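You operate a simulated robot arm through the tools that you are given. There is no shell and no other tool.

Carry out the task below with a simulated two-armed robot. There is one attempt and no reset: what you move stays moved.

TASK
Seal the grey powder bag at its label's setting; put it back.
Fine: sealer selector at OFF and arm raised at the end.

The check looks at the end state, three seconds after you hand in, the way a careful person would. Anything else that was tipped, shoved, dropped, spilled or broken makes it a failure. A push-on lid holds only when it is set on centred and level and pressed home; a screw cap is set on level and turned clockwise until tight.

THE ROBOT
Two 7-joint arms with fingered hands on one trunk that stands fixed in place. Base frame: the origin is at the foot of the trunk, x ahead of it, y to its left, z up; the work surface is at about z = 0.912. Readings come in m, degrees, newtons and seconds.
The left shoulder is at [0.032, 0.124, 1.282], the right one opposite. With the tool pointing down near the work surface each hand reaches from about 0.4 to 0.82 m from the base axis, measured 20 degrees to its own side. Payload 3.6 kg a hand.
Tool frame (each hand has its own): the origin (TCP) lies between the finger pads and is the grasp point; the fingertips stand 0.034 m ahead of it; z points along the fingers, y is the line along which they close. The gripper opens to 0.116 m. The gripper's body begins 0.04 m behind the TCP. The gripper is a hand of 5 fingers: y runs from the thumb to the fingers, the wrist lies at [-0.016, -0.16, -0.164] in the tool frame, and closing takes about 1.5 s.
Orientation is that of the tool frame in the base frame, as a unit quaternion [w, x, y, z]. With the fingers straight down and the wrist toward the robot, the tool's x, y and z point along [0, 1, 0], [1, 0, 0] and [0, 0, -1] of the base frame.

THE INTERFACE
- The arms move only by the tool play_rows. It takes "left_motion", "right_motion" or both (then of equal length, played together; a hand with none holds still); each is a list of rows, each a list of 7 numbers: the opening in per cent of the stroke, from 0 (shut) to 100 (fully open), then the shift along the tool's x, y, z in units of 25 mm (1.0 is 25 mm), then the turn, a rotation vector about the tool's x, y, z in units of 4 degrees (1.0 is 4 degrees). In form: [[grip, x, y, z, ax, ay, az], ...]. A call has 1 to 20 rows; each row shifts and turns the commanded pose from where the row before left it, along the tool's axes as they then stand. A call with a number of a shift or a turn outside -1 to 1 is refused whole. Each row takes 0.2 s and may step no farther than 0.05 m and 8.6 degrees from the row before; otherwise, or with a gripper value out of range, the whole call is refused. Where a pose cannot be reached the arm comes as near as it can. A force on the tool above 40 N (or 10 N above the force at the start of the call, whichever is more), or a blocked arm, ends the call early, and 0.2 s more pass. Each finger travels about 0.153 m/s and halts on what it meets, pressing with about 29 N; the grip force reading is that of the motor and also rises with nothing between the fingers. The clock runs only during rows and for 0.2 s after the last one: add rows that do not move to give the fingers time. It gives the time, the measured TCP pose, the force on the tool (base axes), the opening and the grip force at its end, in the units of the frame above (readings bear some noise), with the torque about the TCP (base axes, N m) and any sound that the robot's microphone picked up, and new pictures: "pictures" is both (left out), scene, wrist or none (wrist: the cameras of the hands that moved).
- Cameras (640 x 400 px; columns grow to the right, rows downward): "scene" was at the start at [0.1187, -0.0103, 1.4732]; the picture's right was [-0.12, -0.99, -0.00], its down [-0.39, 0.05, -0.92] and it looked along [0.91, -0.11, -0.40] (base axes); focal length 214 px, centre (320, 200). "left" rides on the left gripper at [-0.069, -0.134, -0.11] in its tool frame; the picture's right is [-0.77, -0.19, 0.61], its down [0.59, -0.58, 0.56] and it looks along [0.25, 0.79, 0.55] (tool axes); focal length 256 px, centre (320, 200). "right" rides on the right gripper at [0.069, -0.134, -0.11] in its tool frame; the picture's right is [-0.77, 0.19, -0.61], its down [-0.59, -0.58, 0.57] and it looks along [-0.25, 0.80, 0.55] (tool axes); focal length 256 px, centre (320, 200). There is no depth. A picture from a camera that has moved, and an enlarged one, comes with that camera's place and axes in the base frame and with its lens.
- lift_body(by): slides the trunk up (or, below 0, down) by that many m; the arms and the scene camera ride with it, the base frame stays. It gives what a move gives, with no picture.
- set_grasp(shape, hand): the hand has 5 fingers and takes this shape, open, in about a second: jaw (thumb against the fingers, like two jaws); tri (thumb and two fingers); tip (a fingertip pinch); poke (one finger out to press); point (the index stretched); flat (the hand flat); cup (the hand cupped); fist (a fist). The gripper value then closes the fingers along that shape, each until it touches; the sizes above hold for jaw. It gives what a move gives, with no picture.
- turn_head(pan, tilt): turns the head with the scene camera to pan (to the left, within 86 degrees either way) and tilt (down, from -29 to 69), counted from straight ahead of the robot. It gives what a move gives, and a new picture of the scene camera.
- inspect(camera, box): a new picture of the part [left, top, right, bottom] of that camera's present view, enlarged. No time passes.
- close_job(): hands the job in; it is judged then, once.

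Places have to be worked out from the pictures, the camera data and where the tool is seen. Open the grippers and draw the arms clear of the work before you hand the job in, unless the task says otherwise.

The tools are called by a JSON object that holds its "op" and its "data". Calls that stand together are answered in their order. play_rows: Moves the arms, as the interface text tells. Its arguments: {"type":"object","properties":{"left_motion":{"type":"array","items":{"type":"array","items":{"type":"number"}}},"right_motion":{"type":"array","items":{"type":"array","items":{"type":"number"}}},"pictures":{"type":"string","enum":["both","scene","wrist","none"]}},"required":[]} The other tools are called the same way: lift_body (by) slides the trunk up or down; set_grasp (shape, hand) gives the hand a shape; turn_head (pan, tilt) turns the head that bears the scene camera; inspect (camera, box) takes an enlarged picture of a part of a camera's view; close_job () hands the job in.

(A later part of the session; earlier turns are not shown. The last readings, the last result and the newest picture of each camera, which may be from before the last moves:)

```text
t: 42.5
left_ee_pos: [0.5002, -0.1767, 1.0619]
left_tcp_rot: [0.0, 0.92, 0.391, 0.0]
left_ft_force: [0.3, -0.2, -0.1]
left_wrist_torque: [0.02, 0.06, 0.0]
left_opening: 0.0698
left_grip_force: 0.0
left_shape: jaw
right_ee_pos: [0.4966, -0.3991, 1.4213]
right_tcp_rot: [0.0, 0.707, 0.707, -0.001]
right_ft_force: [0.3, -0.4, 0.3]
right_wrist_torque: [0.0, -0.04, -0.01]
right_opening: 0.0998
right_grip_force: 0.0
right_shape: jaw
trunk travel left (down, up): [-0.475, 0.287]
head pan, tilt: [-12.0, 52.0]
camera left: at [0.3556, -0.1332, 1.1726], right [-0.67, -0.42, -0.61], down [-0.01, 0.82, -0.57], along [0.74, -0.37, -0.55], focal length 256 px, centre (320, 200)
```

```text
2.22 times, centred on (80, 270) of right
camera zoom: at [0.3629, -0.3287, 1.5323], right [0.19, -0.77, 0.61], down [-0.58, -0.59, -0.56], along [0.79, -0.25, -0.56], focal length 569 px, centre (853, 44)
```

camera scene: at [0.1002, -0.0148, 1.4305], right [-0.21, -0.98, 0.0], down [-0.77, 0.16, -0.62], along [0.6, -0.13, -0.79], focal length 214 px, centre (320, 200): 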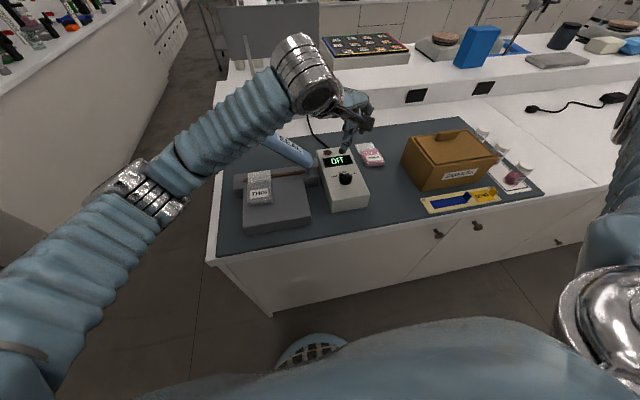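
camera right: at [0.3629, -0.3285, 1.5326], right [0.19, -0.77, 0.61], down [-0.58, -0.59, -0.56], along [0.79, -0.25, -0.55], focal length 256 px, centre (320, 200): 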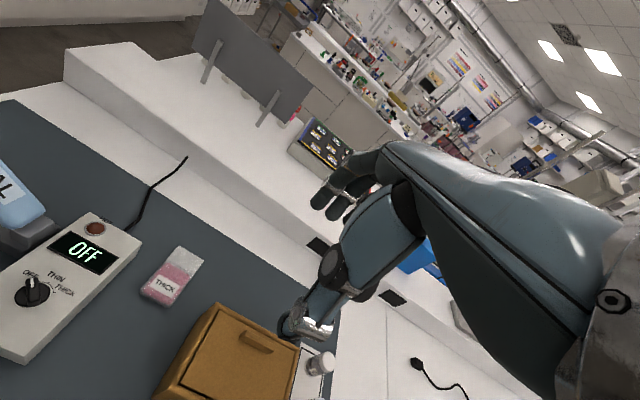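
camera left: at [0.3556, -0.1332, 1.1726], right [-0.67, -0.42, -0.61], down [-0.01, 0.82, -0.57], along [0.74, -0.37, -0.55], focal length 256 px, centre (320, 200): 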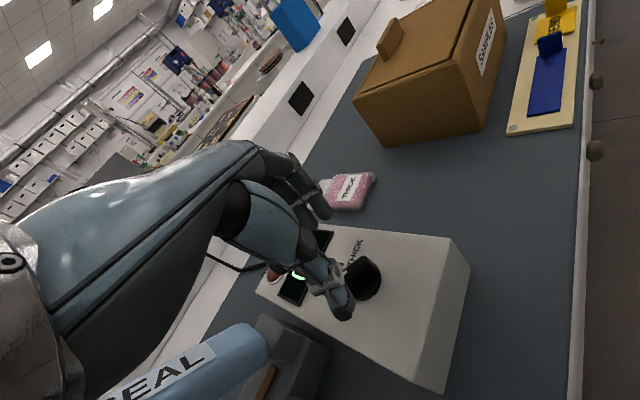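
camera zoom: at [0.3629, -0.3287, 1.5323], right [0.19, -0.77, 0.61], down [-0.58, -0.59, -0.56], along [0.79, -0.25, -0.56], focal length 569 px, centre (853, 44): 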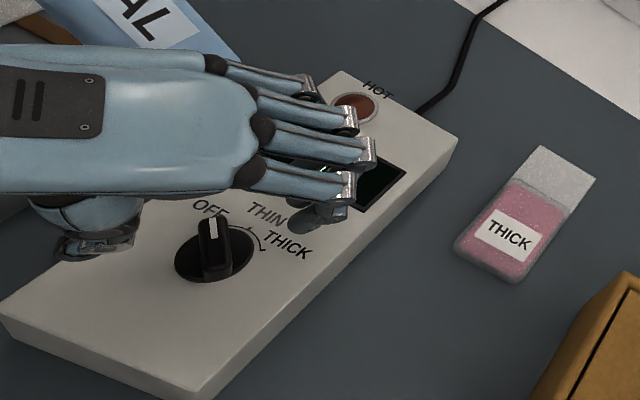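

The thumb and fingers straddle the bar. I lower to TCP z≈1.02 so the fingertips flank the bar.

{"op": "play_rows", "data": {"left_motion": [[60, 0, 0, 0.6, 0, 0, 0], [60, 0, 0, 0.6, 0, 0, 0], [60, 0, 0, 0.45, 0, 0, 0], [60, 0, 0, 0, 0, 0, 0]], "pictures": "wrist"}}

{"op": "inspect", "data": {"camera": "left", "box": [220, 170, 420, 350]}}

{"op": "inspect", "data": {"camera": "right", "box": [0, 180, 160, 360]}}

```text
t: 43.5
left_ee_pos: [0.5014, -0.1763, 1.0202]
left_tcp_rot: [0.001, 0.92, 0.392, 0.001]
left_ft_force: [-0.1, 0.7, -0.2]
left_wrist_torque: [0.02, -0.04, 0.03]
left_opening: 0.07
left_grip_force: 0.0
left_shape: jaw
right_ee_pos: [0.4977, -0.3988, 1.4197]
right_tcp_rot: [-0.001, 0.707, 0.707, 0.0]
right_ft_force: [0.7, -0.4, -0.1]
right_wrist_torque: [0.01, -0.01, -0.02]
right_opening: 0.0998
right_grip_force: 0.0
right_shape: jaw
trunk travel left (down, up): [-0.475, 0.287]
head pan, tilt: [-12.0, 52.0]
camera left: at [0.356, -0.1324, 1.1312], right [-0.67, -0.42, -0.61], down [-0.01, 0.83, -0.56], along [0.74, -0.37, -0.55], focal length 256 px, centre (320, 200)
```

left: 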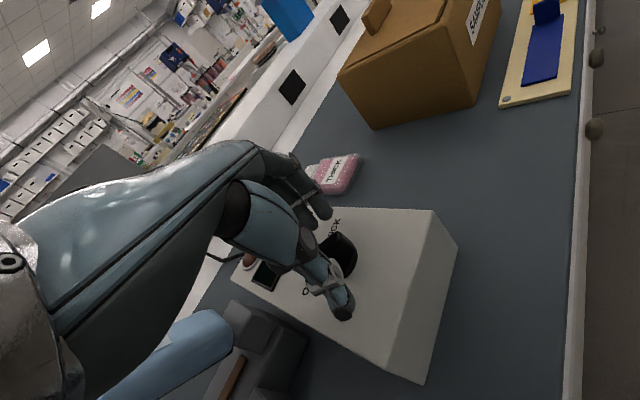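

```text
2.22 times, centred on (320, 260) of left
camera zoom: at [0.356, -0.1324, 1.1312], right [-0.67, -0.42, -0.61], down [-0.01, 0.83, -0.56], along [0.74, -0.37, -0.55], focal length 569 px, centre (320, 67)
```

zoom: 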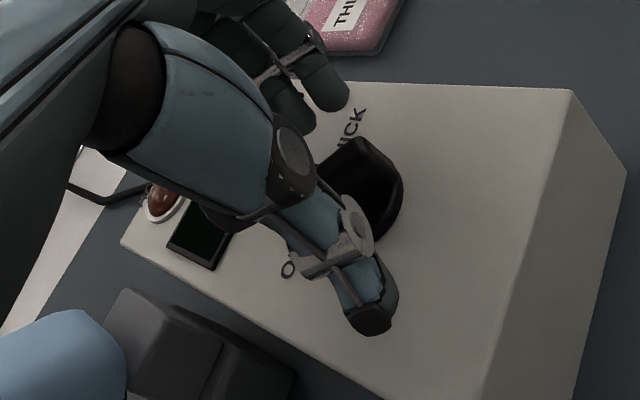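

```text
2.22 times, centred on (80, 270) of right
camera zoom: at [0.3629, -0.3288, 1.5323], right [0.19, -0.77, 0.61], down [-0.58, -0.59, -0.56], along [0.79, -0.25, -0.56], focal length 569 px, centre (853, 44)
```

zoom: 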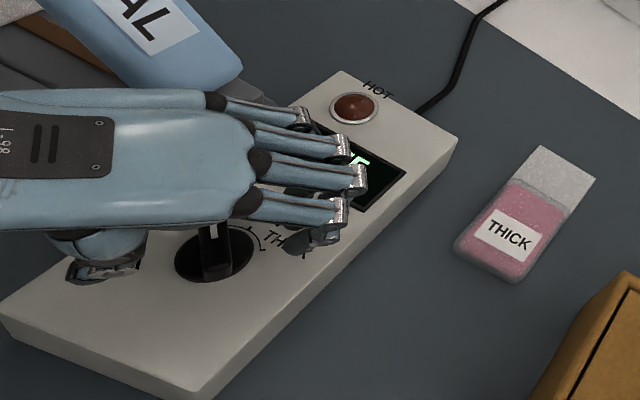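

Thumb and index flank the bar. I close gently on it.

{"op": "play_rows", "data": {"left_motion": [[45, 0, 0, 0, 0, 0, 0], [30, 0, 0, 0, 0, 0, 0], [20, 0, 0, 0, 0, 0, 0], [10, 0, 0, 0, 0, 0, 0], [5, 0, 0, 0, 0, 0, 0], [5, 0, 0, 0, 0, 0, 0]], "pictures": "wrist"}}

{"op": "inspect", "data": {"camera": "left", "box": [220, 170, 420, 350]}}

{"op": "inspect", "data": {"camera": "right", "box": [0, 180, 160, 360]}}

```text
t: 45.0
left_ee_pos: [0.5018, -0.1754, 1.0209]
left_tcp_rot: [-0.001, 0.921, 0.391, 0.0]
left_ft_force: [1.7, -2.4, -2.2]
left_wrist_torque: [-0.14, -0.08, -0.03]
left_opening: 0.0097
left_grip_force: 28.3
left_shape: jaw
right_ee_pos: [0.498, -0.3987, 1.4197]
right_tcp_rot: [0.0, 0.707, 0.707, -0.001]
right_ft_force: [-0.5, -0.2, -0.5]
right_wrist_torque: [-0.06, 0.01, -0.01]
right_opening: 0.0998
right_grip_force: 0.0
right_shape: jaw
trunk travel left (down, up): [-0.475, 0.287]
head pan, tilt: [-12.0, 52.0]
camera left: at [0.3565, -0.1328, 1.131], right [-0.67, -0.42, -0.61], down [-0.01, 0.83, -0.56], along [0.74, -0.37, -0.56], focal length 256 px, centre (320, 200)
```

left: 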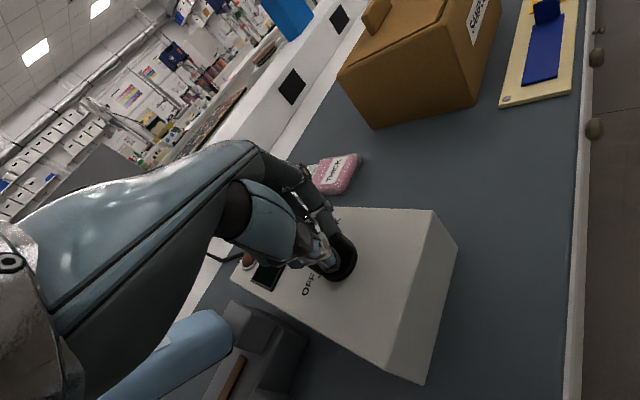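

```text
2.22 times, centred on (320, 260) of left
camera zoom: at [0.3565, -0.1328, 1.131], right [-0.67, -0.42, -0.61], down [-0.01, 0.83, -0.56], along [0.74, -0.37, -0.56], focal length 569 px, centre (320, 67)
```

zoom: 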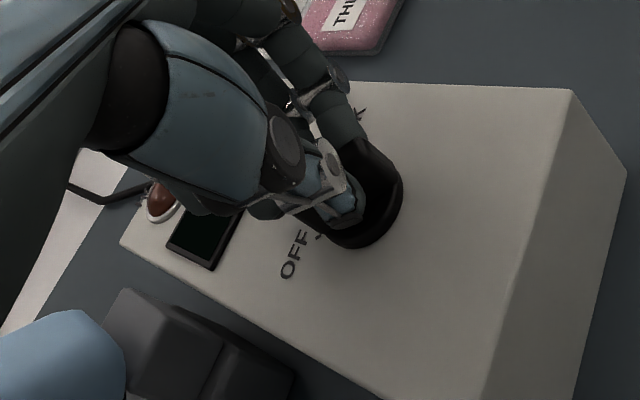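

```text
2.22 times, centred on (80, 270) of right
camera zoom: at [0.3635, -0.3293, 1.532], right [0.19, -0.77, 0.61], down [-0.58, -0.59, -0.56], along [0.79, -0.25, -0.56], focal length 569 px, centre (853, 44)
```

zoom: 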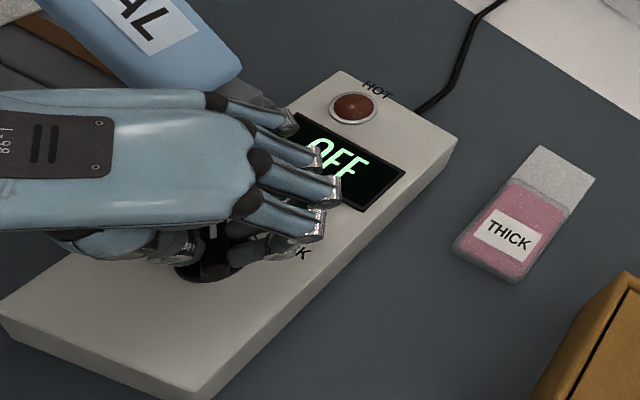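

Gripped (10 mm bar), display still OFF. I turn 24° clockwise first and check.

{"op": "play_rows", "data": {"left_motion": [[5, 0, 0, 0, 0, 0, 1], [5, 0, 0, 0, 0, 0, 1], [5, 0, 0, 0, 0, 0, 1], [5, 0, 0, 0, 0, 0, 1], [5, 0, 0, 0, 0, 0, 1], [5, 0, 0, 0, 0, 0, 1], [5, 0, 0, 0, 0, 0, 0]]}}

{"op": "inspect", "data": {"camera": "right", "box": [0, 180, 160, 360]}}

{"op": "inspect", "data": {"camera": "scene", "box": [260, 60, 400, 220]}}

```text
t: 46.5
left_ee_pos: [0.5022, -0.1748, 1.0207]
left_tcp_rot: [0.0, 0.982, 0.191, 0.0]
left_ft_force: [0.9, 6.1, -2.5]
left_wrist_torque: [0.12, -0.04, 0.06]
left_opening: 0.0095
left_grip_force: 29.1
left_shape: jaw
right_ee_pos: [0.4964, -0.3967, 1.4214]
right_tcp_rot: [0.0, 0.708, 0.707, 0.0]
right_ft_force: [0.5, -0.1, -0.1]
right_wrist_torque: [0.04, -0.01, -0.03]
right_opening: 0.0995
right_grip_force: 0.1
right_shape: jaw
trunk travel left (down, up): [-0.475, 0.287]
head pan, tilt: [-12.0, 52.0]
camera scene: at [0.1005, -0.0141, 1.4304], right [-0.21, -0.98, 0.0], down [-0.77, 0.16, -0.62], along [0.6, -0.13, -0.79], focal length 214 px, centre (320, 200)
camera left: at [0.3873, -0.0767, 1.1309], right [-0.78, -0.11, -0.61], down [0.33, 0.76, -0.57], along [0.53, -0.64, -0.55], focal length 256 px, centre (320, 200)
```

scene: 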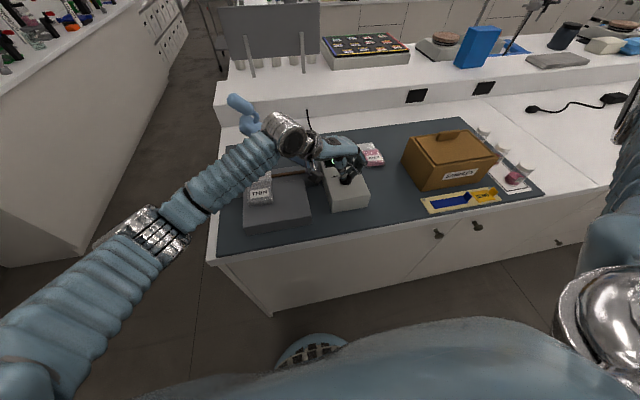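
left: 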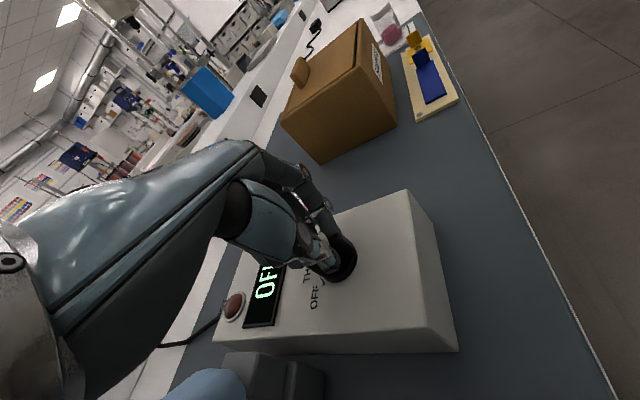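

```text
2.22 times, centred on (80, 270) of right
camera zoom: at [0.3628, -0.3276, 1.5325], right [0.19, -0.77, 0.61], down [-0.58, -0.59, -0.56], along [0.79, -0.25, -0.55], focal length 569 px, centre (853, 44)
```

zoom: 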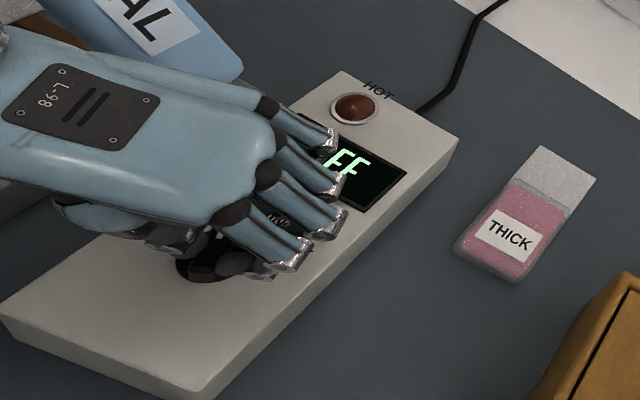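

```text
2.50 times, centred on (330, 140) of scene
camera zoom: at [0.1005, -0.0141, 1.4304], right [-0.21, -0.98, 0.0], down [-0.77, 0.16, -0.62], along [0.6, -0.13, -0.79], focal length 536 px, centre (295, 350)
```

zoom: 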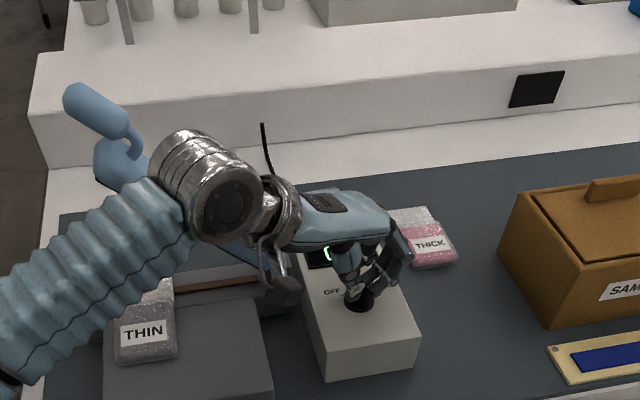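

Display still shows OFF at about half-way (bar at ≈22°). I continue in two stages toward THIN.

{"op": "play_rows", "data": {"left_motion": [[5, 0, 0, 0, 0, 0, 1], [5, 0, 0, 0, 0, 0, 1], [5, 0, 0, 0, 0, 0, 1], [5, 0, 0, 0, 0, 0, 0]]}}

{"op": "inspect", "data": {"camera": "right", "box": [0, 180, 160, 360]}}

{"op": "inspect", "data": {"camera": "scene", "box": [260, 60, 400, 220]}}

```text
t: 47.5
left_ee_pos: [0.5022, -0.1745, 1.0205]
left_tcp_rot: [-0.001, 0.996, 0.088, -0.001]
left_ft_force: [4.7, 8.2, -4.3]
left_wrist_torque: [0.19, -0.1, 0.05]
left_opening: 0.009
left_grip_force: 29.1
left_shape: jaw
right_ee_pos: [0.4975, -0.3964, 1.4203]
right_tcp_rot: [-0.001, 0.709, 0.706, 0.0]
right_ft_force: [-0.3, 0.5, 0.6]
right_wrist_torque: [0.02, 0.0, 0.0]
right_opening: 0.0996
right_grip_force: 0.0
right_shape: jaw
trunk travel left (down, up): [-0.475, 0.287]
head pan, tilt: [-12.0, 52.0]
camera scene: at [0.1015, -0.0139, 1.4304], right [-0.21, -0.98, 0.0], down [-0.77, 0.16, -0.61], along [0.6, -0.13, -0.79], focal length 214 px, centre (320, 200)
camera left: at [0.4106, -0.0551, 1.1313], right [-0.79, 0.05, -0.61], down [0.48, 0.67, -0.57], along [0.38, -0.74, -0.56], focal length 256 px, centre (320, 200)
```

scene: 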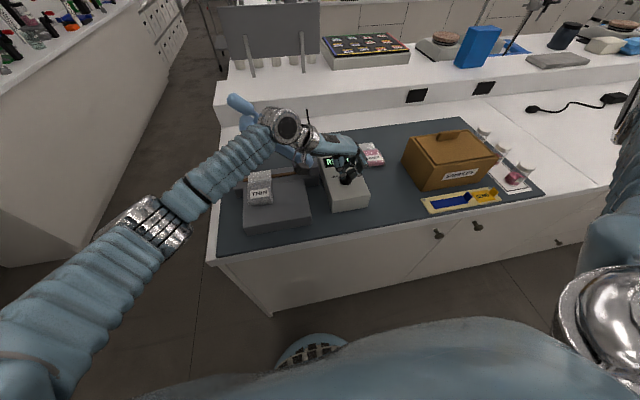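
left: 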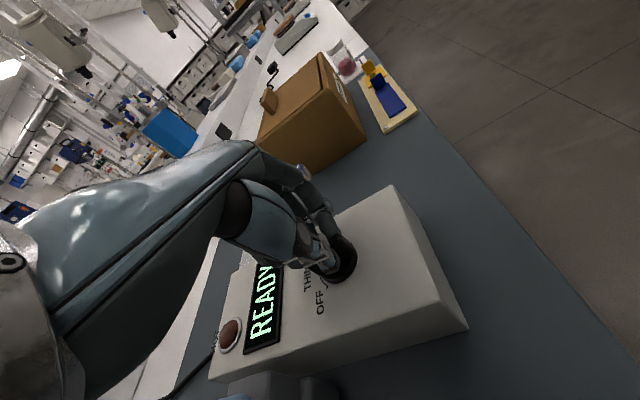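

```text
2.22 times, centred on (80, 270) of right
camera zoom: at [0.3638, -0.3273, 1.5323], right [0.19, -0.77, 0.61], down [-0.58, -0.59, -0.56], along [0.79, -0.25, -0.56], focal length 569 px, centre (853, 44)
```

zoom: 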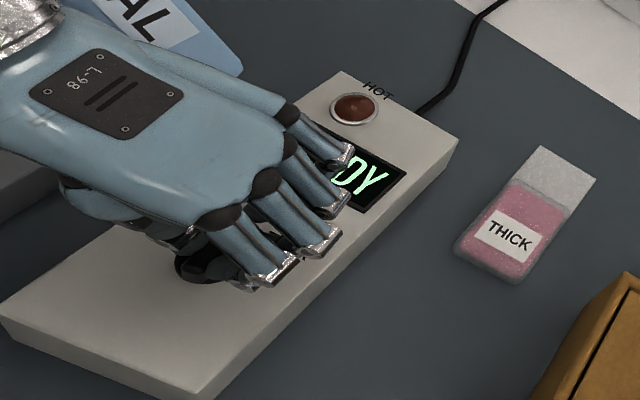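

```text
2.50 times, centred on (330, 140) of scene
camera zoom: at [0.1015, -0.0139, 1.4304], right [-0.21, -0.98, 0.0], down [-0.77, 0.16, -0.61], along [0.6, -0.13, -0.79], focal length 536 px, centre (295, 350)
```

zoom: 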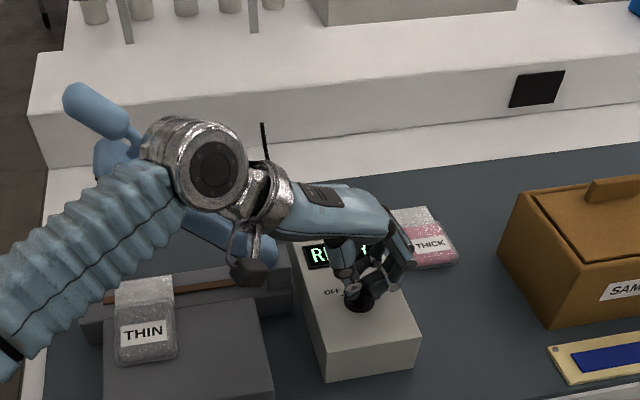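

The display now reads READY. I finish the last ~8° so the pointer sits square on THIN.

{"op": "play_rows", "data": {"left_motion": [[5, 0, 0, 0, 0, 0, 1], [5, 0, 0, 0, 0, 0, 1], [5, 0, 0, 0, 0, 0, 0]], "pictures": "wrist"}}

{"op": "inspect", "data": {"camera": "left", "box": [200, 180, 400, 360]}}

{"op": "inspect", "data": {"camera": "right", "box": [0, 150, 160, 330]}}

```text
t: 48.4
left_ee_pos: [0.5027, -0.1739, 1.0207]
left_tcp_rot: [-0.001, 1.0, 0.018, 0.0]
left_ft_force: [4.5, 6.7, -7.0]
left_wrist_torque: [0.14, -0.14, 0.08]
left_opening: 0.009
left_grip_force: 28.8
left_shape: jaw
right_ee_pos: [0.4978, -0.3961, 1.4202]
right_tcp_rot: [0.0, 0.708, 0.706, -0.001]
right_ft_force: [-0.2, 0.6, -0.2]
right_wrist_torque: [-0.01, -0.01, -0.01]
right_opening: 0.0997
right_grip_force: 0.1
right_shape: jaw
trunk travel left (down, up): [-0.475, 0.287]
head pan, tilt: [-12.0, 52.0]
camera left: at [0.4286, -0.0433, 1.1316], right [-0.78, 0.16, -0.61], down [0.57, 0.6, -0.57], along [0.27, -0.79, -0.56], focal length 256 px, centre (320, 200)
```

left: 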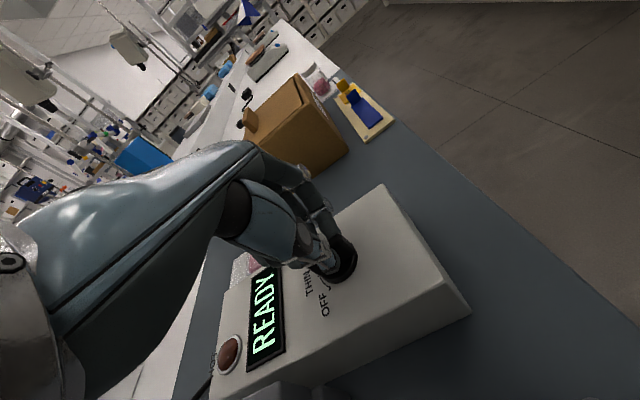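

```text
2.22 times, centred on (300, 270) of left
camera zoom: at [0.4286, -0.0433, 1.1316], right [-0.78, 0.16, -0.61], down [0.57, 0.6, -0.57], along [0.27, -0.79, -0.56], focal length 569 px, centre (364, 44)
```

zoom: 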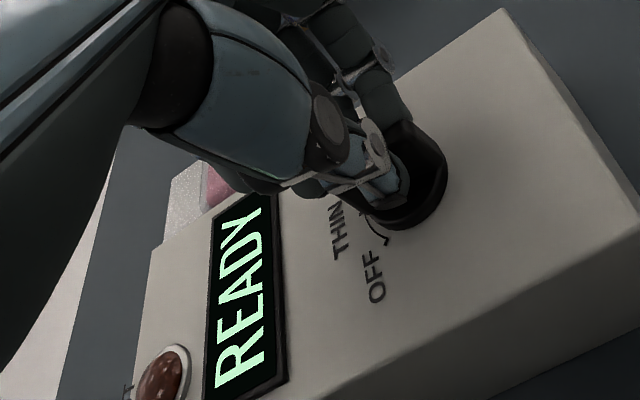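

```text
2.22 times, centred on (80, 240) of right
camera zoom: at [0.3647, -0.3276, 1.532], right [0.19, -0.77, 0.61], down [-0.58, -0.59, -0.56], along [0.79, -0.25, -0.56], focal length 569 px, centre (853, 111)
```

zoom: 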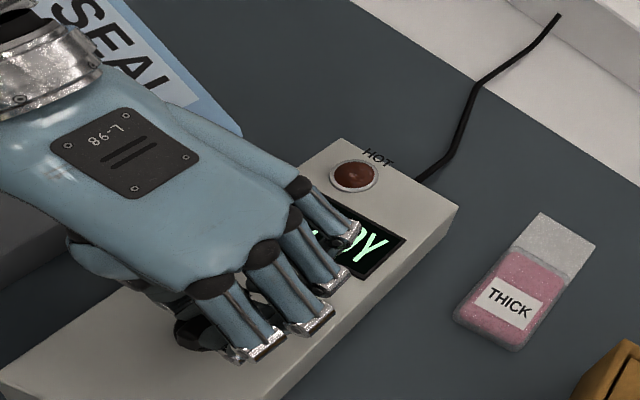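

READY with the pointer about straight ahead. I open and rise off the knob.

{"op": "play_rows", "data": {"left_motion": [[25, 0, 0, 0, 0, 0, 0], [50, 0, 0, 0, 0, 0, 0], [60, 0, 0, 0, 0, 0, 0], [60, 0, 0, -0.4, 0, 0, 0], [60, 0, 0, -0.8, 0, 0, 0], [60, 0, 0, -0.8, 0, 0, 0], [60, 0, 0, -0.8, 0, 0, 0], [60, 0, 0, 0, 0, 0, 0]]}}

{"op": "inspect", "data": {"camera": "right", "box": [0, 180, 160, 360]}}

{"op": "inspect", "data": {"camera": "left", "box": [200, 200, 440, 400]}}

```text
t: 50.1
left_ee_pos: [0.5007, -0.1752, 1.0927]
left_tcp_rot: [0.0, 1.0, 0.017, -0.001]
left_ft_force: [0.1, 0.3, -0.1]
left_wrist_torque: [0.02, -0.04, 0.0]
left_opening: 0.0694
left_grip_force: 0.1
left_shape: jaw
right_ee_pos: [0.497, -0.3984, 1.42]
right_tcp_rot: [0.0, 0.707, 0.707, -0.001]
right_ft_force: [-0.9, 0.0, 0.1]
right_wrist_torque: [0.01, -0.03, -0.02]
right_opening: 0.0996
right_grip_force: 0.0
right_shape: jaw
trunk travel left (down, up): [-0.475, 0.287]
head pan, tilt: [-12.0, 52.0]
camera scene: at [0.1005, -0.0153, 1.4304], right [-0.21, -0.98, 0.0], down [-0.77, 0.16, -0.62], along [0.6, -0.13, -0.79], focal length 214 px, centre (320, 200)
camera left: at [0.4264, -0.0445, 1.2019], right [-0.78, 0.16, -0.61], down [0.57, 0.6, -0.57], along [0.27, -0.79, -0.55], focal length 256 px, centre (320, 200)
```

scene: 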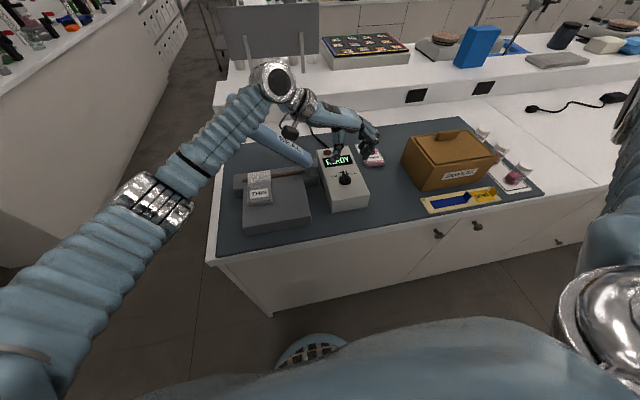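
left: 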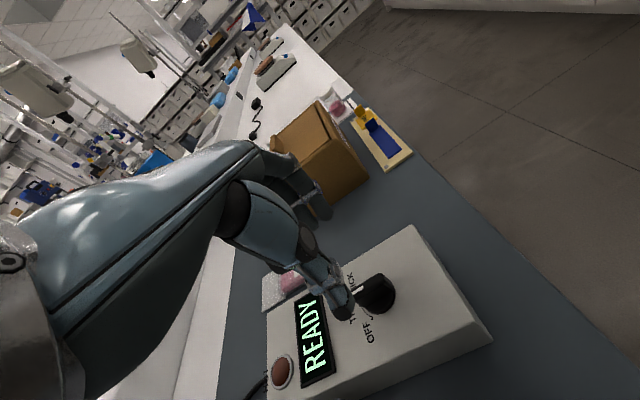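

```text
2.22 times, centred on (80, 270) of right
camera zoom: at [0.363, -0.3286, 1.5323], right [0.19, -0.77, 0.61], down [-0.58, -0.59, -0.56], along [0.79, -0.25, -0.56], focal length 569 px, centre (853, 44)
```

zoom: 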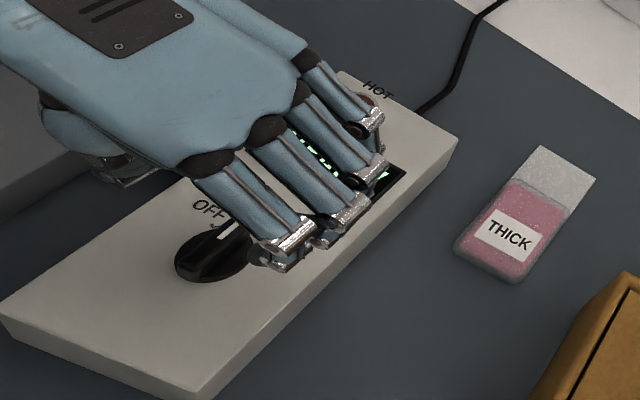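

```text
2.00 times, centred on (320, 300) of left
camera zoom: at [0.4264, -0.0445, 1.2019], right [-0.78, 0.16, -0.61], down [0.57, 0.6, -0.57], along [0.27, -0.79, -0.55], focal length 512 px, centre (320, 0)
```

zoom: 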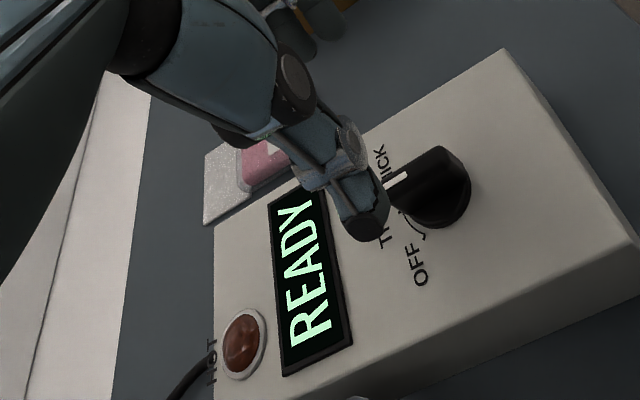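

The pointer sits on THIN, display READY. I raise the left hand and turn it back to forward.

{"op": "play_rows", "data": {"left_motion": [[60, 0, 0, -1, 0, 0, 0], [60, 0, 0, -1, 0, 0, -0.5], [60, 0, 0, -1, 0, 0, -1], [60, 0, 0, -1, 0, 0, -1], [60, 0, 0, -1, 0, 0, -1], [60, 0, 0, -1, 0, 0, -1], [60, 0, 0, -1, 0, 0, -1], [60, 0, 0, -1, 0, 0, -1], [60, 0, 0, 0, 0, 0, -1], [60, 0, 0, 0, 0, 0, -1], [60, 0, 0, 0, 0, 0, -1], [60, 0, 0, 0, 0, 0, -1], [60, 0, 0, 0, 0, 0, -1], [60, 0, 0, 0, 0, 0, 0]]}}

{"op": "inspect", "data": {"camera": "scene", "box": [200, 70, 400, 250]}}

```text
t: 53.1
left_ee_pos: [0.5013, -0.1756, 1.2922]
left_tcp_rot: [-0.001, 0.913, 0.408, -0.001]
left_ft_force: [-0.2, 0.3, -0.2]
left_wrist_torque: [0.04, 0.0, -0.01]
left_opening: 0.0692
left_grip_force: 0.0
left_shape: jaw
right_ee_pos: [0.4971, -0.3986, 1.4199]
right_tcp_rot: [0.0, 0.707, 0.707, -0.001]
right_ft_force: [0.7, -0.1, 0.4]
right_wrist_torque: [-0.02, 0.02, 0.0]
right_opening: 0.0996
right_grip_force: 0.0
right_shape: jaw
trunk travel left (down, up): [-0.475, 0.287]
head pan, tilt: [-12.0, 52.0]
camera scene: at [0.1005, -0.0153, 1.4304], right [-0.21, -0.98, 0.0], down [-0.77, 0.16, -0.62], along [0.6, -0.13, -0.79], focal length 214 px, centre (320, 200)
camera left: at [0.3551, -0.1376, 1.4021], right [-0.65, -0.45, -0.61], down [-0.04, 0.82, -0.56], along [0.76, -0.35, -0.55], focal length 256 px, centre (320, 200)
```

scene: 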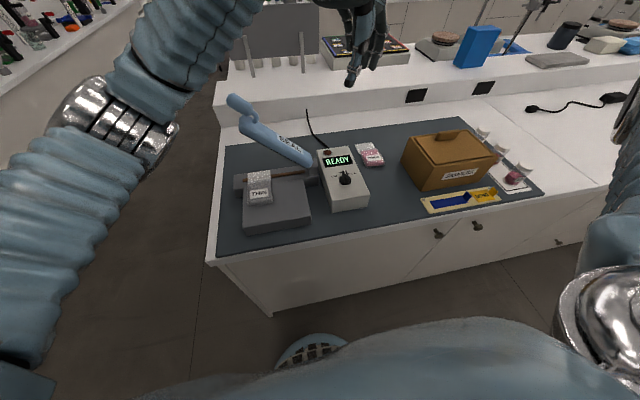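
left: 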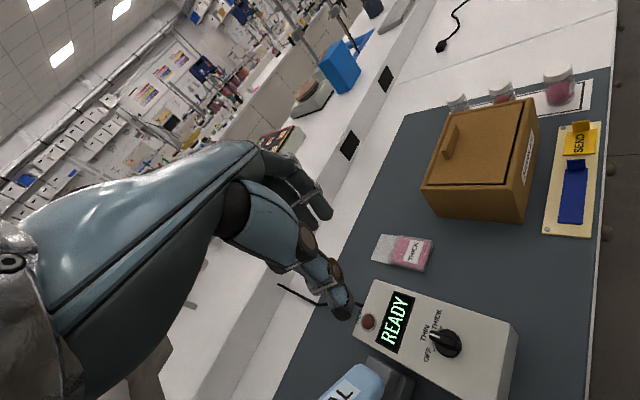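

```text
2.22 times, centred on (300, 160) of scene
camera zoom: at [0.1005, -0.0153, 1.4304], right [-0.21, -0.98, 0.0], down [-0.77, 0.16, -0.62], along [0.6, -0.13, -0.79], focal length 477 px, centre (364, 289)
```

zoom: 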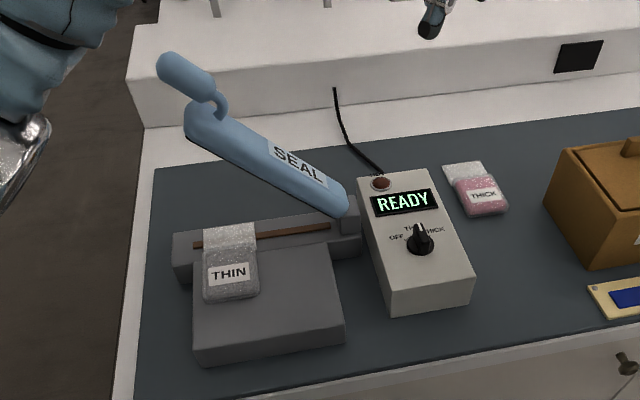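

Now a closer look at the arm and its grip to plan the pull-down.

{"op": "inspect", "data": {"camera": "scene", "box": [220, 85, 325, 180]}}

{"op": "inspect", "data": {"camera": "scene", "box": [220, 85, 275, 135]}}

{"op": "inspect", "data": {"camera": "right", "box": [0, 120, 100, 260]}}

```text
4.21 times, centred on (272, 132) of scene
camera zoom: at [0.1005, -0.0153, 1.4304], right [-0.21, -0.98, 0.0], down [-0.77, 0.16, -0.62], along [0.6, -0.13, -0.79], focal length 903 px, centre (520, 484)
```

zoom: 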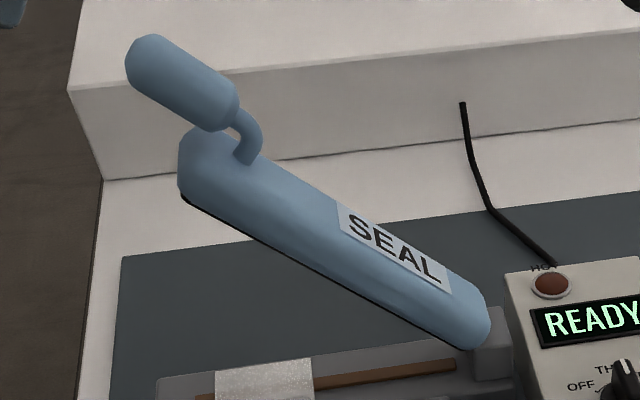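

```text
8.00 times, centred on (248, 110) of scene
camera zoom: at [0.1005, -0.0153, 1.4304], right [-0.21, -0.98, 0.0], down [-0.77, 0.16, -0.62], along [0.6, -0.13, -0.79], focal length 1716 px, centre (900, 920)
```

zoom: 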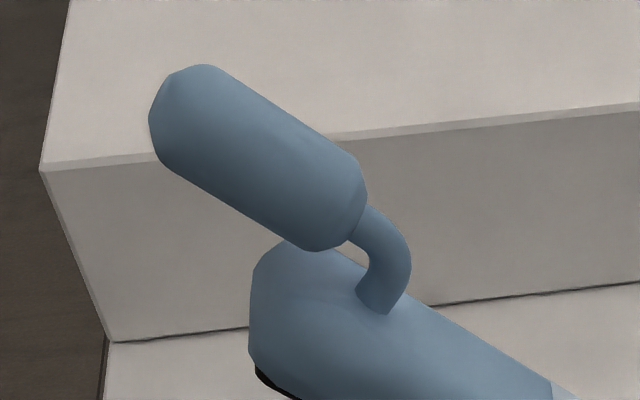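

```text
2.86 times, centred on (50, 190) of right
camera zoom: at [0.363, -0.3286, 1.5323], right [0.19, -0.77, 0.61], down [-0.58, -0.59, -0.56], along [0.79, -0.25, -0.56], focal length 731 px, centre (1091, 229)
```

zoom: 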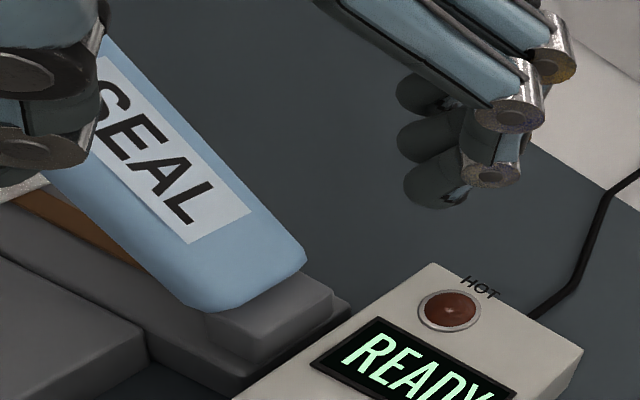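

The grip cylinder's centre is near (0.583, 0.063, 1.187), tilted ≈41°, Ø≈27 mm; pivot near y≈−0.095, z≈0.99. I square the left hand and bring it up-right of the grip.

{"op": "play_rows", "data": {"left_motion": [[60, 0, 0, 0, 0, 0, -1], [60, 0, 0, 0, 0, 0, -1], [60, 0, 0, 0, 0, 0, -1], [60, 0, 0, 0, 0, 0, -1], [60, 0, 0, 0, 0, 0, -1], [60, 0, 0, 0, 0, 0, -1], [60, 0, 0, 0, 0, 0, -1], [60, 0, 0, 0, 0, 0, -1], [60, 0, 0, 0, 0, 0, -1], [60, 0, 0, 0, 0, 0, -1], [60, 0, 0, 0, 0, 0, -0.5], [60, 0.888, 0.41, -0.04, 0, 0, 0], [60, 0.888, 0.41, -0.04, 0, 0, 0], [60, 0.888, 0.41, -0.04, 0, 0, 0], [60, 0.888, 0.41, -0.04, 0, 0, 0], [60, 0.888, 0.41, -0.04, 0, 0, 0], [60, 0.888, 0.41, -0.04, 0, 0, 0], [60, 0.888, 0.41, -0.04, 0, 0, 0], [60, 0.888, 0.41, -0.04, 0, 0, 0], [60, 0, 0, 0, 0, 0, 0]], "pictures": "none"}}

{"op": "play_rows", "data": {"left_motion": [[60, 0, 0, 0, 0, 1, 0], [60, 0, 0, 0, 0, 1, 0], [60, 0, 0, 0, 0, 1, 0], [60, 0, 0, 0, 0, 1, 0], [60, 0, 0, 0, 0, 1, 0], [60, 0, 0, 0, 0, 0, 0]]}}

```text
t: 57.4
left_ee_pos: [0.5842, 0.0022, 1.299]
left_tcp_rot: [-0.001, 0.707, 0.708, 0.001]
left_ft_force: [0.7, -0.4, -0.1]
left_wrist_torque: [0.01, -0.01, -0.01]
left_opening: 0.0691
left_grip_force: 0.1
left_shape: jaw
right_ee_pos: [0.4965, -0.3988, 1.4196]
right_tcp_rot: [-0.001, 0.707, 0.707, -0.002]
right_ft_force: [0.0, -1.1, -2.0]
right_wrist_torque: [0.02, 0.02, 0.01]
right_opening: 0.0998
right_grip_force: 0.1
right_shape: jaw
trunk travel left (down, up): [-0.475, 0.287]
head pan, tilt: [-12.0, 52.0]
```

```text
t: 58.8
left_ee_pos: [0.5831, 0.0024, 1.2995]
left_tcp_rot: [-0.123, 0.697, 0.696, 0.123]
left_ft_force: [0.0, 0.3, 0.9]
left_wrist_torque: [0.01, 0.01, 0.0]
left_opening: 0.0694
left_grip_force: 0.1
left_shape: jaw
right_ee_pos: [0.4969, -0.3989, 1.4198]
right_tcp_rot: [-0.001, 0.707, 0.707, 0.0]
right_ft_force: [-0.3, 0.6, -0.6]
right_wrist_torque: [-0.03, 0.01, 0.0]
right_opening: 0.0997
right_grip_force: 0.0
right_shape: jaw
trunk travel left (down, up): [-0.475, 0.287]
head pan, tilt: [-12.0, 52.0]
camera scene: at [0.1005, -0.0151, 1.4304], right [-0.21, -0.98, 0.0], down [-0.77, 0.16, -0.62], along [0.6, -0.13, -0.79], focal length 214 px, centre (320, 200)
camera left: at [0.4484, -0.1008, 1.3794], right [-0.19, -0.51, -0.84], down [-0.58, 0.75, -0.33], along [0.79, 0.42, -0.44], focal length 256 px, centre (320, 200)
```

scene: 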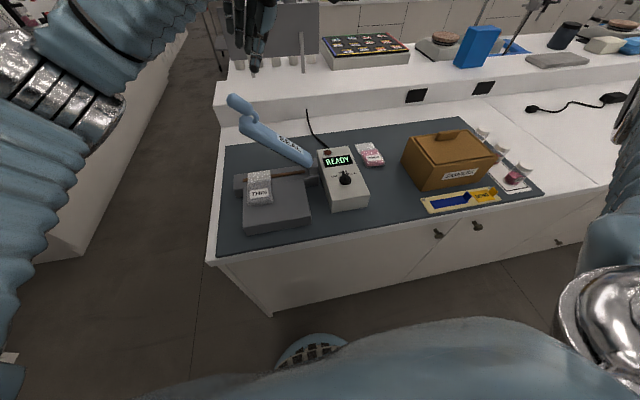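
left: 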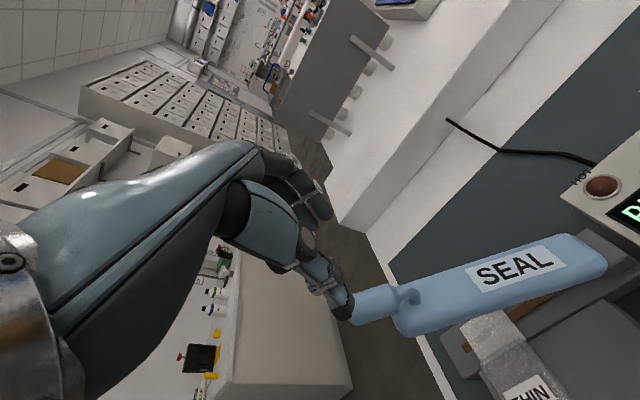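

The tilt works and stays reachable. I finish tilting to 41°.

{"op": "play_rows", "data": {"left_motion": [[60, 0, 0, 0, 0, 1, 0], [60, 0, 0, 0, 0, 1, 0], [60, 0, 0, 0, 0, 1, 0], [60, 0, 0, 0, 0, 1, 0], [60, 0, 0, 0, 0, 1, 0], [60, 0, 0, 0, 0, 0.25, 0], [60, 0, 0, 0, 0, 0, 0]]}}

{"op": "inspect", "data": {"camera": "left", "box": [260, 200, 460, 400]}}

{"op": "inspect", "data": {"camera": "scene", "box": [180, 0, 320, 180]}}

```text
t: 60.4
left_ee_pos: [0.5836, 0.0018, 1.2993]
left_tcp_rot: [-0.248, 0.662, 0.663, 0.247]
left_ft_force: [0.3, 0.7, -0.2]
left_wrist_torque: [0.02, 0.01, -0.01]
left_opening: 0.069
left_grip_force: 0.0
left_shape: jaw
right_ee_pos: [0.497, -0.3985, 1.4218]
right_tcp_rot: [-0.001, 0.707, 0.707, 0.0]
right_ft_force: [1.0, -0.7, 0.4]
right_wrist_torque: [0.0, 0.01, -0.03]
right_opening: 0.0999
right_grip_force: 0.1
right_shape: jaw
trunk travel left (down, up): [-0.475, 0.287]
head pan, tilt: [-12.0, 52.0]
camera scene: at [0.1004, -0.0154, 1.4305], right [-0.21, -0.98, 0.0], down [-0.77, 0.16, -0.62], along [0.6, -0.13, -0.79], focal length 214 px, centre (320, 200)
camera left: at [0.4484, -0.1234, 1.3383], right [-0.19, -0.18, -0.97], down [-0.58, 0.82, -0.04], along [0.79, 0.55, -0.26], focal length 256 px, centre (320, 200)
```

scene: 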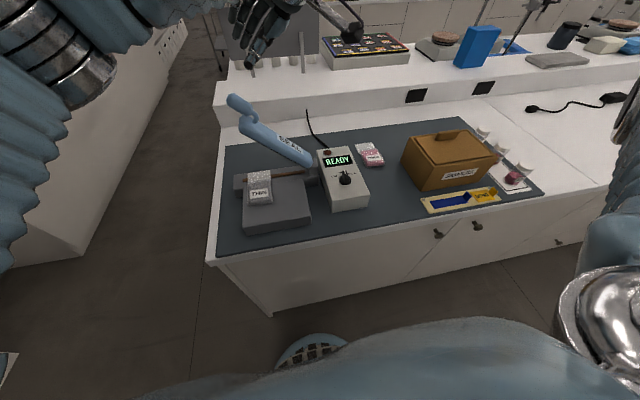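
left: 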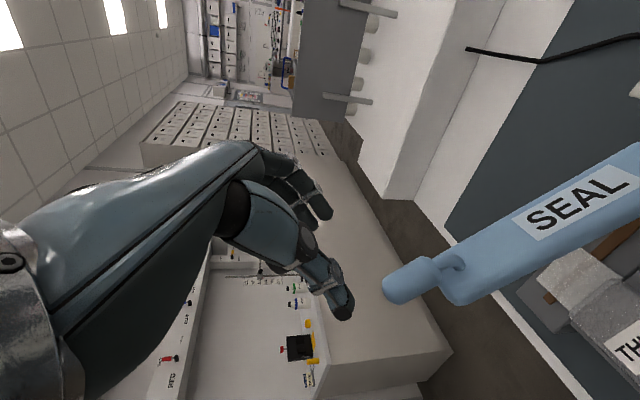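

```text
2.00 times, centred on (360, 300) of left
camera zoom: at [0.4484, -0.1234, 1.3383], right [-0.19, -0.18, -0.97], down [-0.58, 0.82, -0.04], along [0.79, 0.55, -0.26], focal length 512 px, centre (240, 0)
```

zoom: 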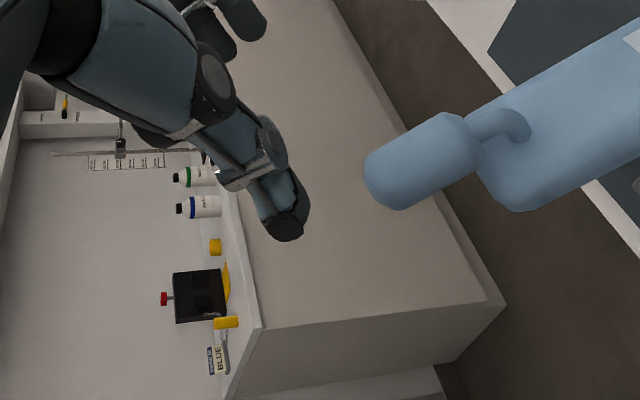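

```text
2.22 times, centred on (250, 90) of scene
camera zoom: at [0.1004, -0.0154, 1.4305], right [-0.21, -0.98, 0.0], down [-0.77, 0.16, -0.62], along [0.6, -0.13, -0.79], focal length 477 px, centre (476, 444)
```

zoom: 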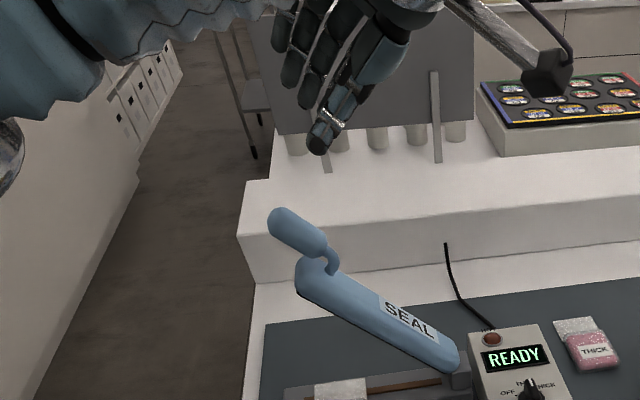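

Two views agree on the grip centre (0.583, 0.064, 1.188). I align along the cylinder and approach along the fingers, stopping 36 mm short.

{"op": "play_rows", "data": {"left_motion": [[60, -0.55, 0, 0, 0, 0, 0], [60, -0.55, 0, 0, 0, 0, 0], [60, 0, 0, 1, 0, 0, 0], [60, 0, 0, 1, 0, 0, 0], [60, 0, 0, 1, 0, 0, 0], [60, 0, 0, 0, 0, 0, 0]]}}

{"op": "inspect", "data": {"camera": "left", "box": [240, 160, 440, 360]}}

{"op": "inspect", "data": {"camera": "scene", "box": [200, 30, 320, 180]}}

```text
t: 61.8
left_ee_pos: [0.5823, 0.0297, 1.2243]
left_tcp_rot: [-0.248, 0.663, 0.662, 0.247]
left_ft_force: [0.4, -0.1, 0.1]
left_wrist_torque: [0.0, 0.02, 0.01]
left_opening: 0.0692
left_grip_force: 0.0
left_shape: jaw
right_ee_pos: [0.4963, -0.3997, 1.4205]
right_tcp_rot: [0.0, 0.707, 0.707, -0.001]
right_ft_force: [-0.6, -0.6, -1.4]
right_wrist_torque: [-0.02, 0.02, -0.01]
right_opening: 0.0997
right_grip_force: 0.0
right_shape: jaw
trunk travel left (down, up): [-0.475, 0.287]
head pan, tilt: [-12.0, 52.0]
camera scene: at [0.1001, -0.0157, 1.4305], right [-0.21, -0.98, 0.0], down [-0.77, 0.16, -0.62], along [0.6, -0.13, -0.79], focal length 214 px, centre (320, 200)
camera left: at [0.4478, -0.096, 1.262], right [-0.19, -0.18, -0.97], down [-0.58, 0.82, -0.04], along [0.79, 0.55, -0.26], focal length 256 px, centre (320, 200)
```

scene: 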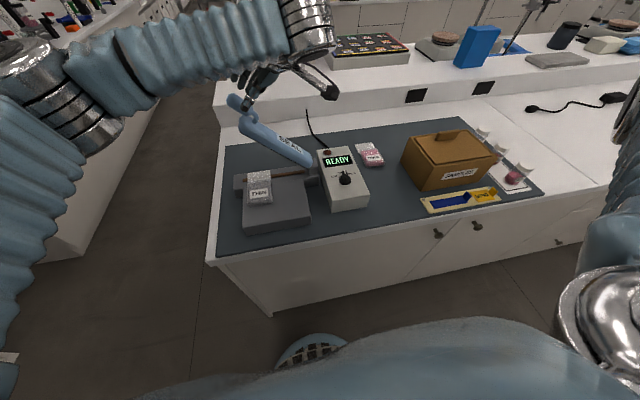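
left: 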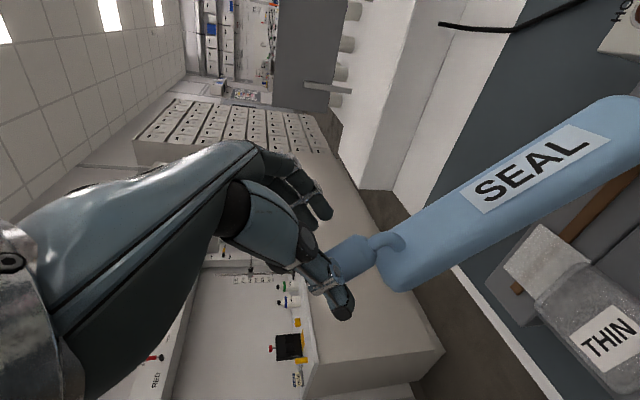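

```text
2.00 times, centred on (340, 260) of left
camera zoom: at [0.4478, -0.096, 1.262], right [-0.19, -0.18, -0.97], down [-0.58, 0.82, -0.04], along [0.79, 0.55, -0.26], focal length 512 px, centre (280, 80)
```

zoom: 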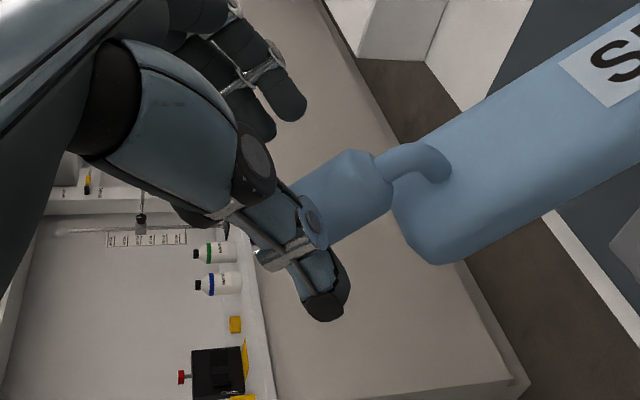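

```text
2.67 times, centred on (260, 105) of scene
camera zoom: at [0.1001, -0.0157, 1.4305], right [-0.21, -0.98, 0.0], down [-0.77, 0.16, -0.62], along [0.6, -0.13, -0.79], focal length 572 px, centre (480, 453)
```

zoom: 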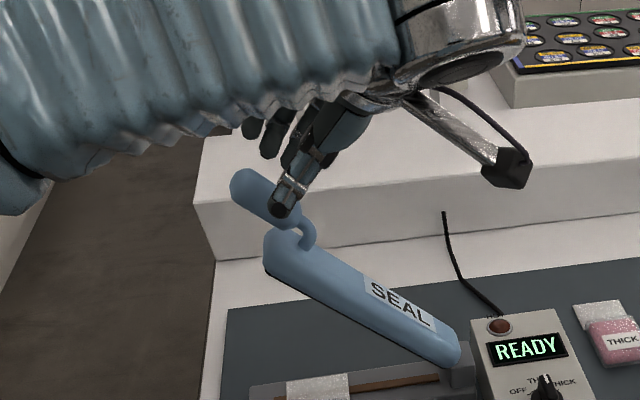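

The thumb straddles the grip. I advance the rest and close on it.

{"op": "play_rows", "data": {"left_motion": [[60, 0, 0, 0.7, 0, 0, 0], [60, 0, 0, 0.65, 0, 0, 0], [60, 0, 0, 0, 0, 0, 0]], "pictures": "none"}}

{"op": "inspect", "data": {"camera": "left", "box": [240, 160, 440, 360]}}

{"op": "inspect", "data": {"camera": "scene", "box": [200, 30, 320, 180]}}

```text
t: 62.5
left_ee_pos: [0.5826, 0.0521, 1.1982]
left_tcp_rot: [-0.248, 0.662, 0.662, 0.247]
left_ft_force: [-0.1, -0.3, 0.4]
left_wrist_torque: [0.0, 0.01, -0.01]
left_opening: 0.0693
left_grip_force: 0.2
left_shape: jaw
right_ee_pos: [0.4968, -0.3986, 1.4208]
right_tcp_rot: [0.0, 0.707, 0.707, -0.001]
right_ft_force: [-0.4, -0.5, 0.2]
right_wrist_torque: [-0.01, 0.0, -0.01]
right_opening: 0.0995
right_grip_force: 0.0
right_shape: jaw
trunk travel left (down, up): [-0.475, 0.287]
head pan, tilt: [-12.0, 52.0]
```

```text
2.00 times, centred on (340, 260) of left
camera zoom: at [0.4474, -0.0726, 1.2371], right [-0.19, -0.18, -0.97], down [-0.58, 0.82, -0.04], along [0.79, 0.55, -0.26], focal length 512 px, centre (280, 80)
```

zoom: 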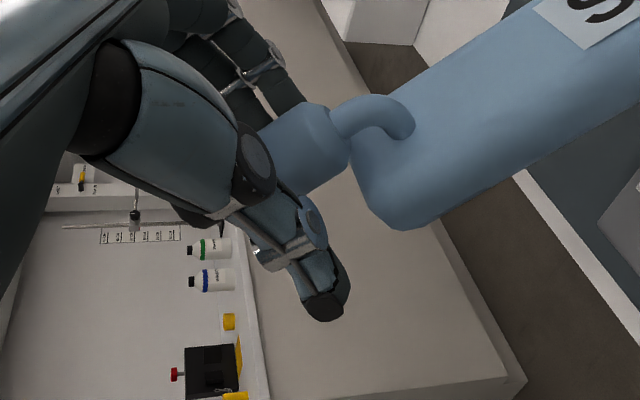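

```text
2.67 times, centred on (260, 105) of scene
camera zoom: at [0.1003, -0.0156, 1.4305], right [-0.21, -0.98, 0.0], down [-0.77, 0.16, -0.62], along [0.6, -0.13, -0.79], focal length 572 px, centre (480, 453)
```

zoom: 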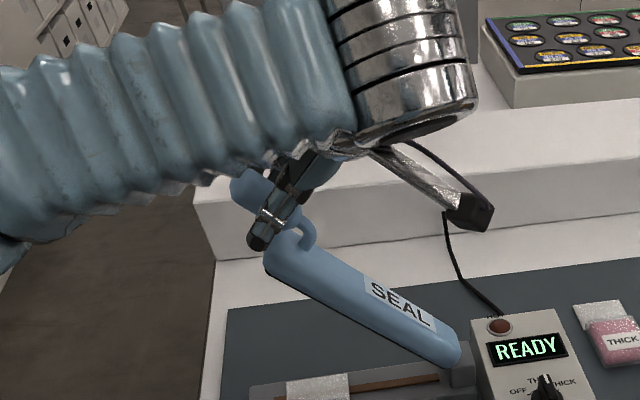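

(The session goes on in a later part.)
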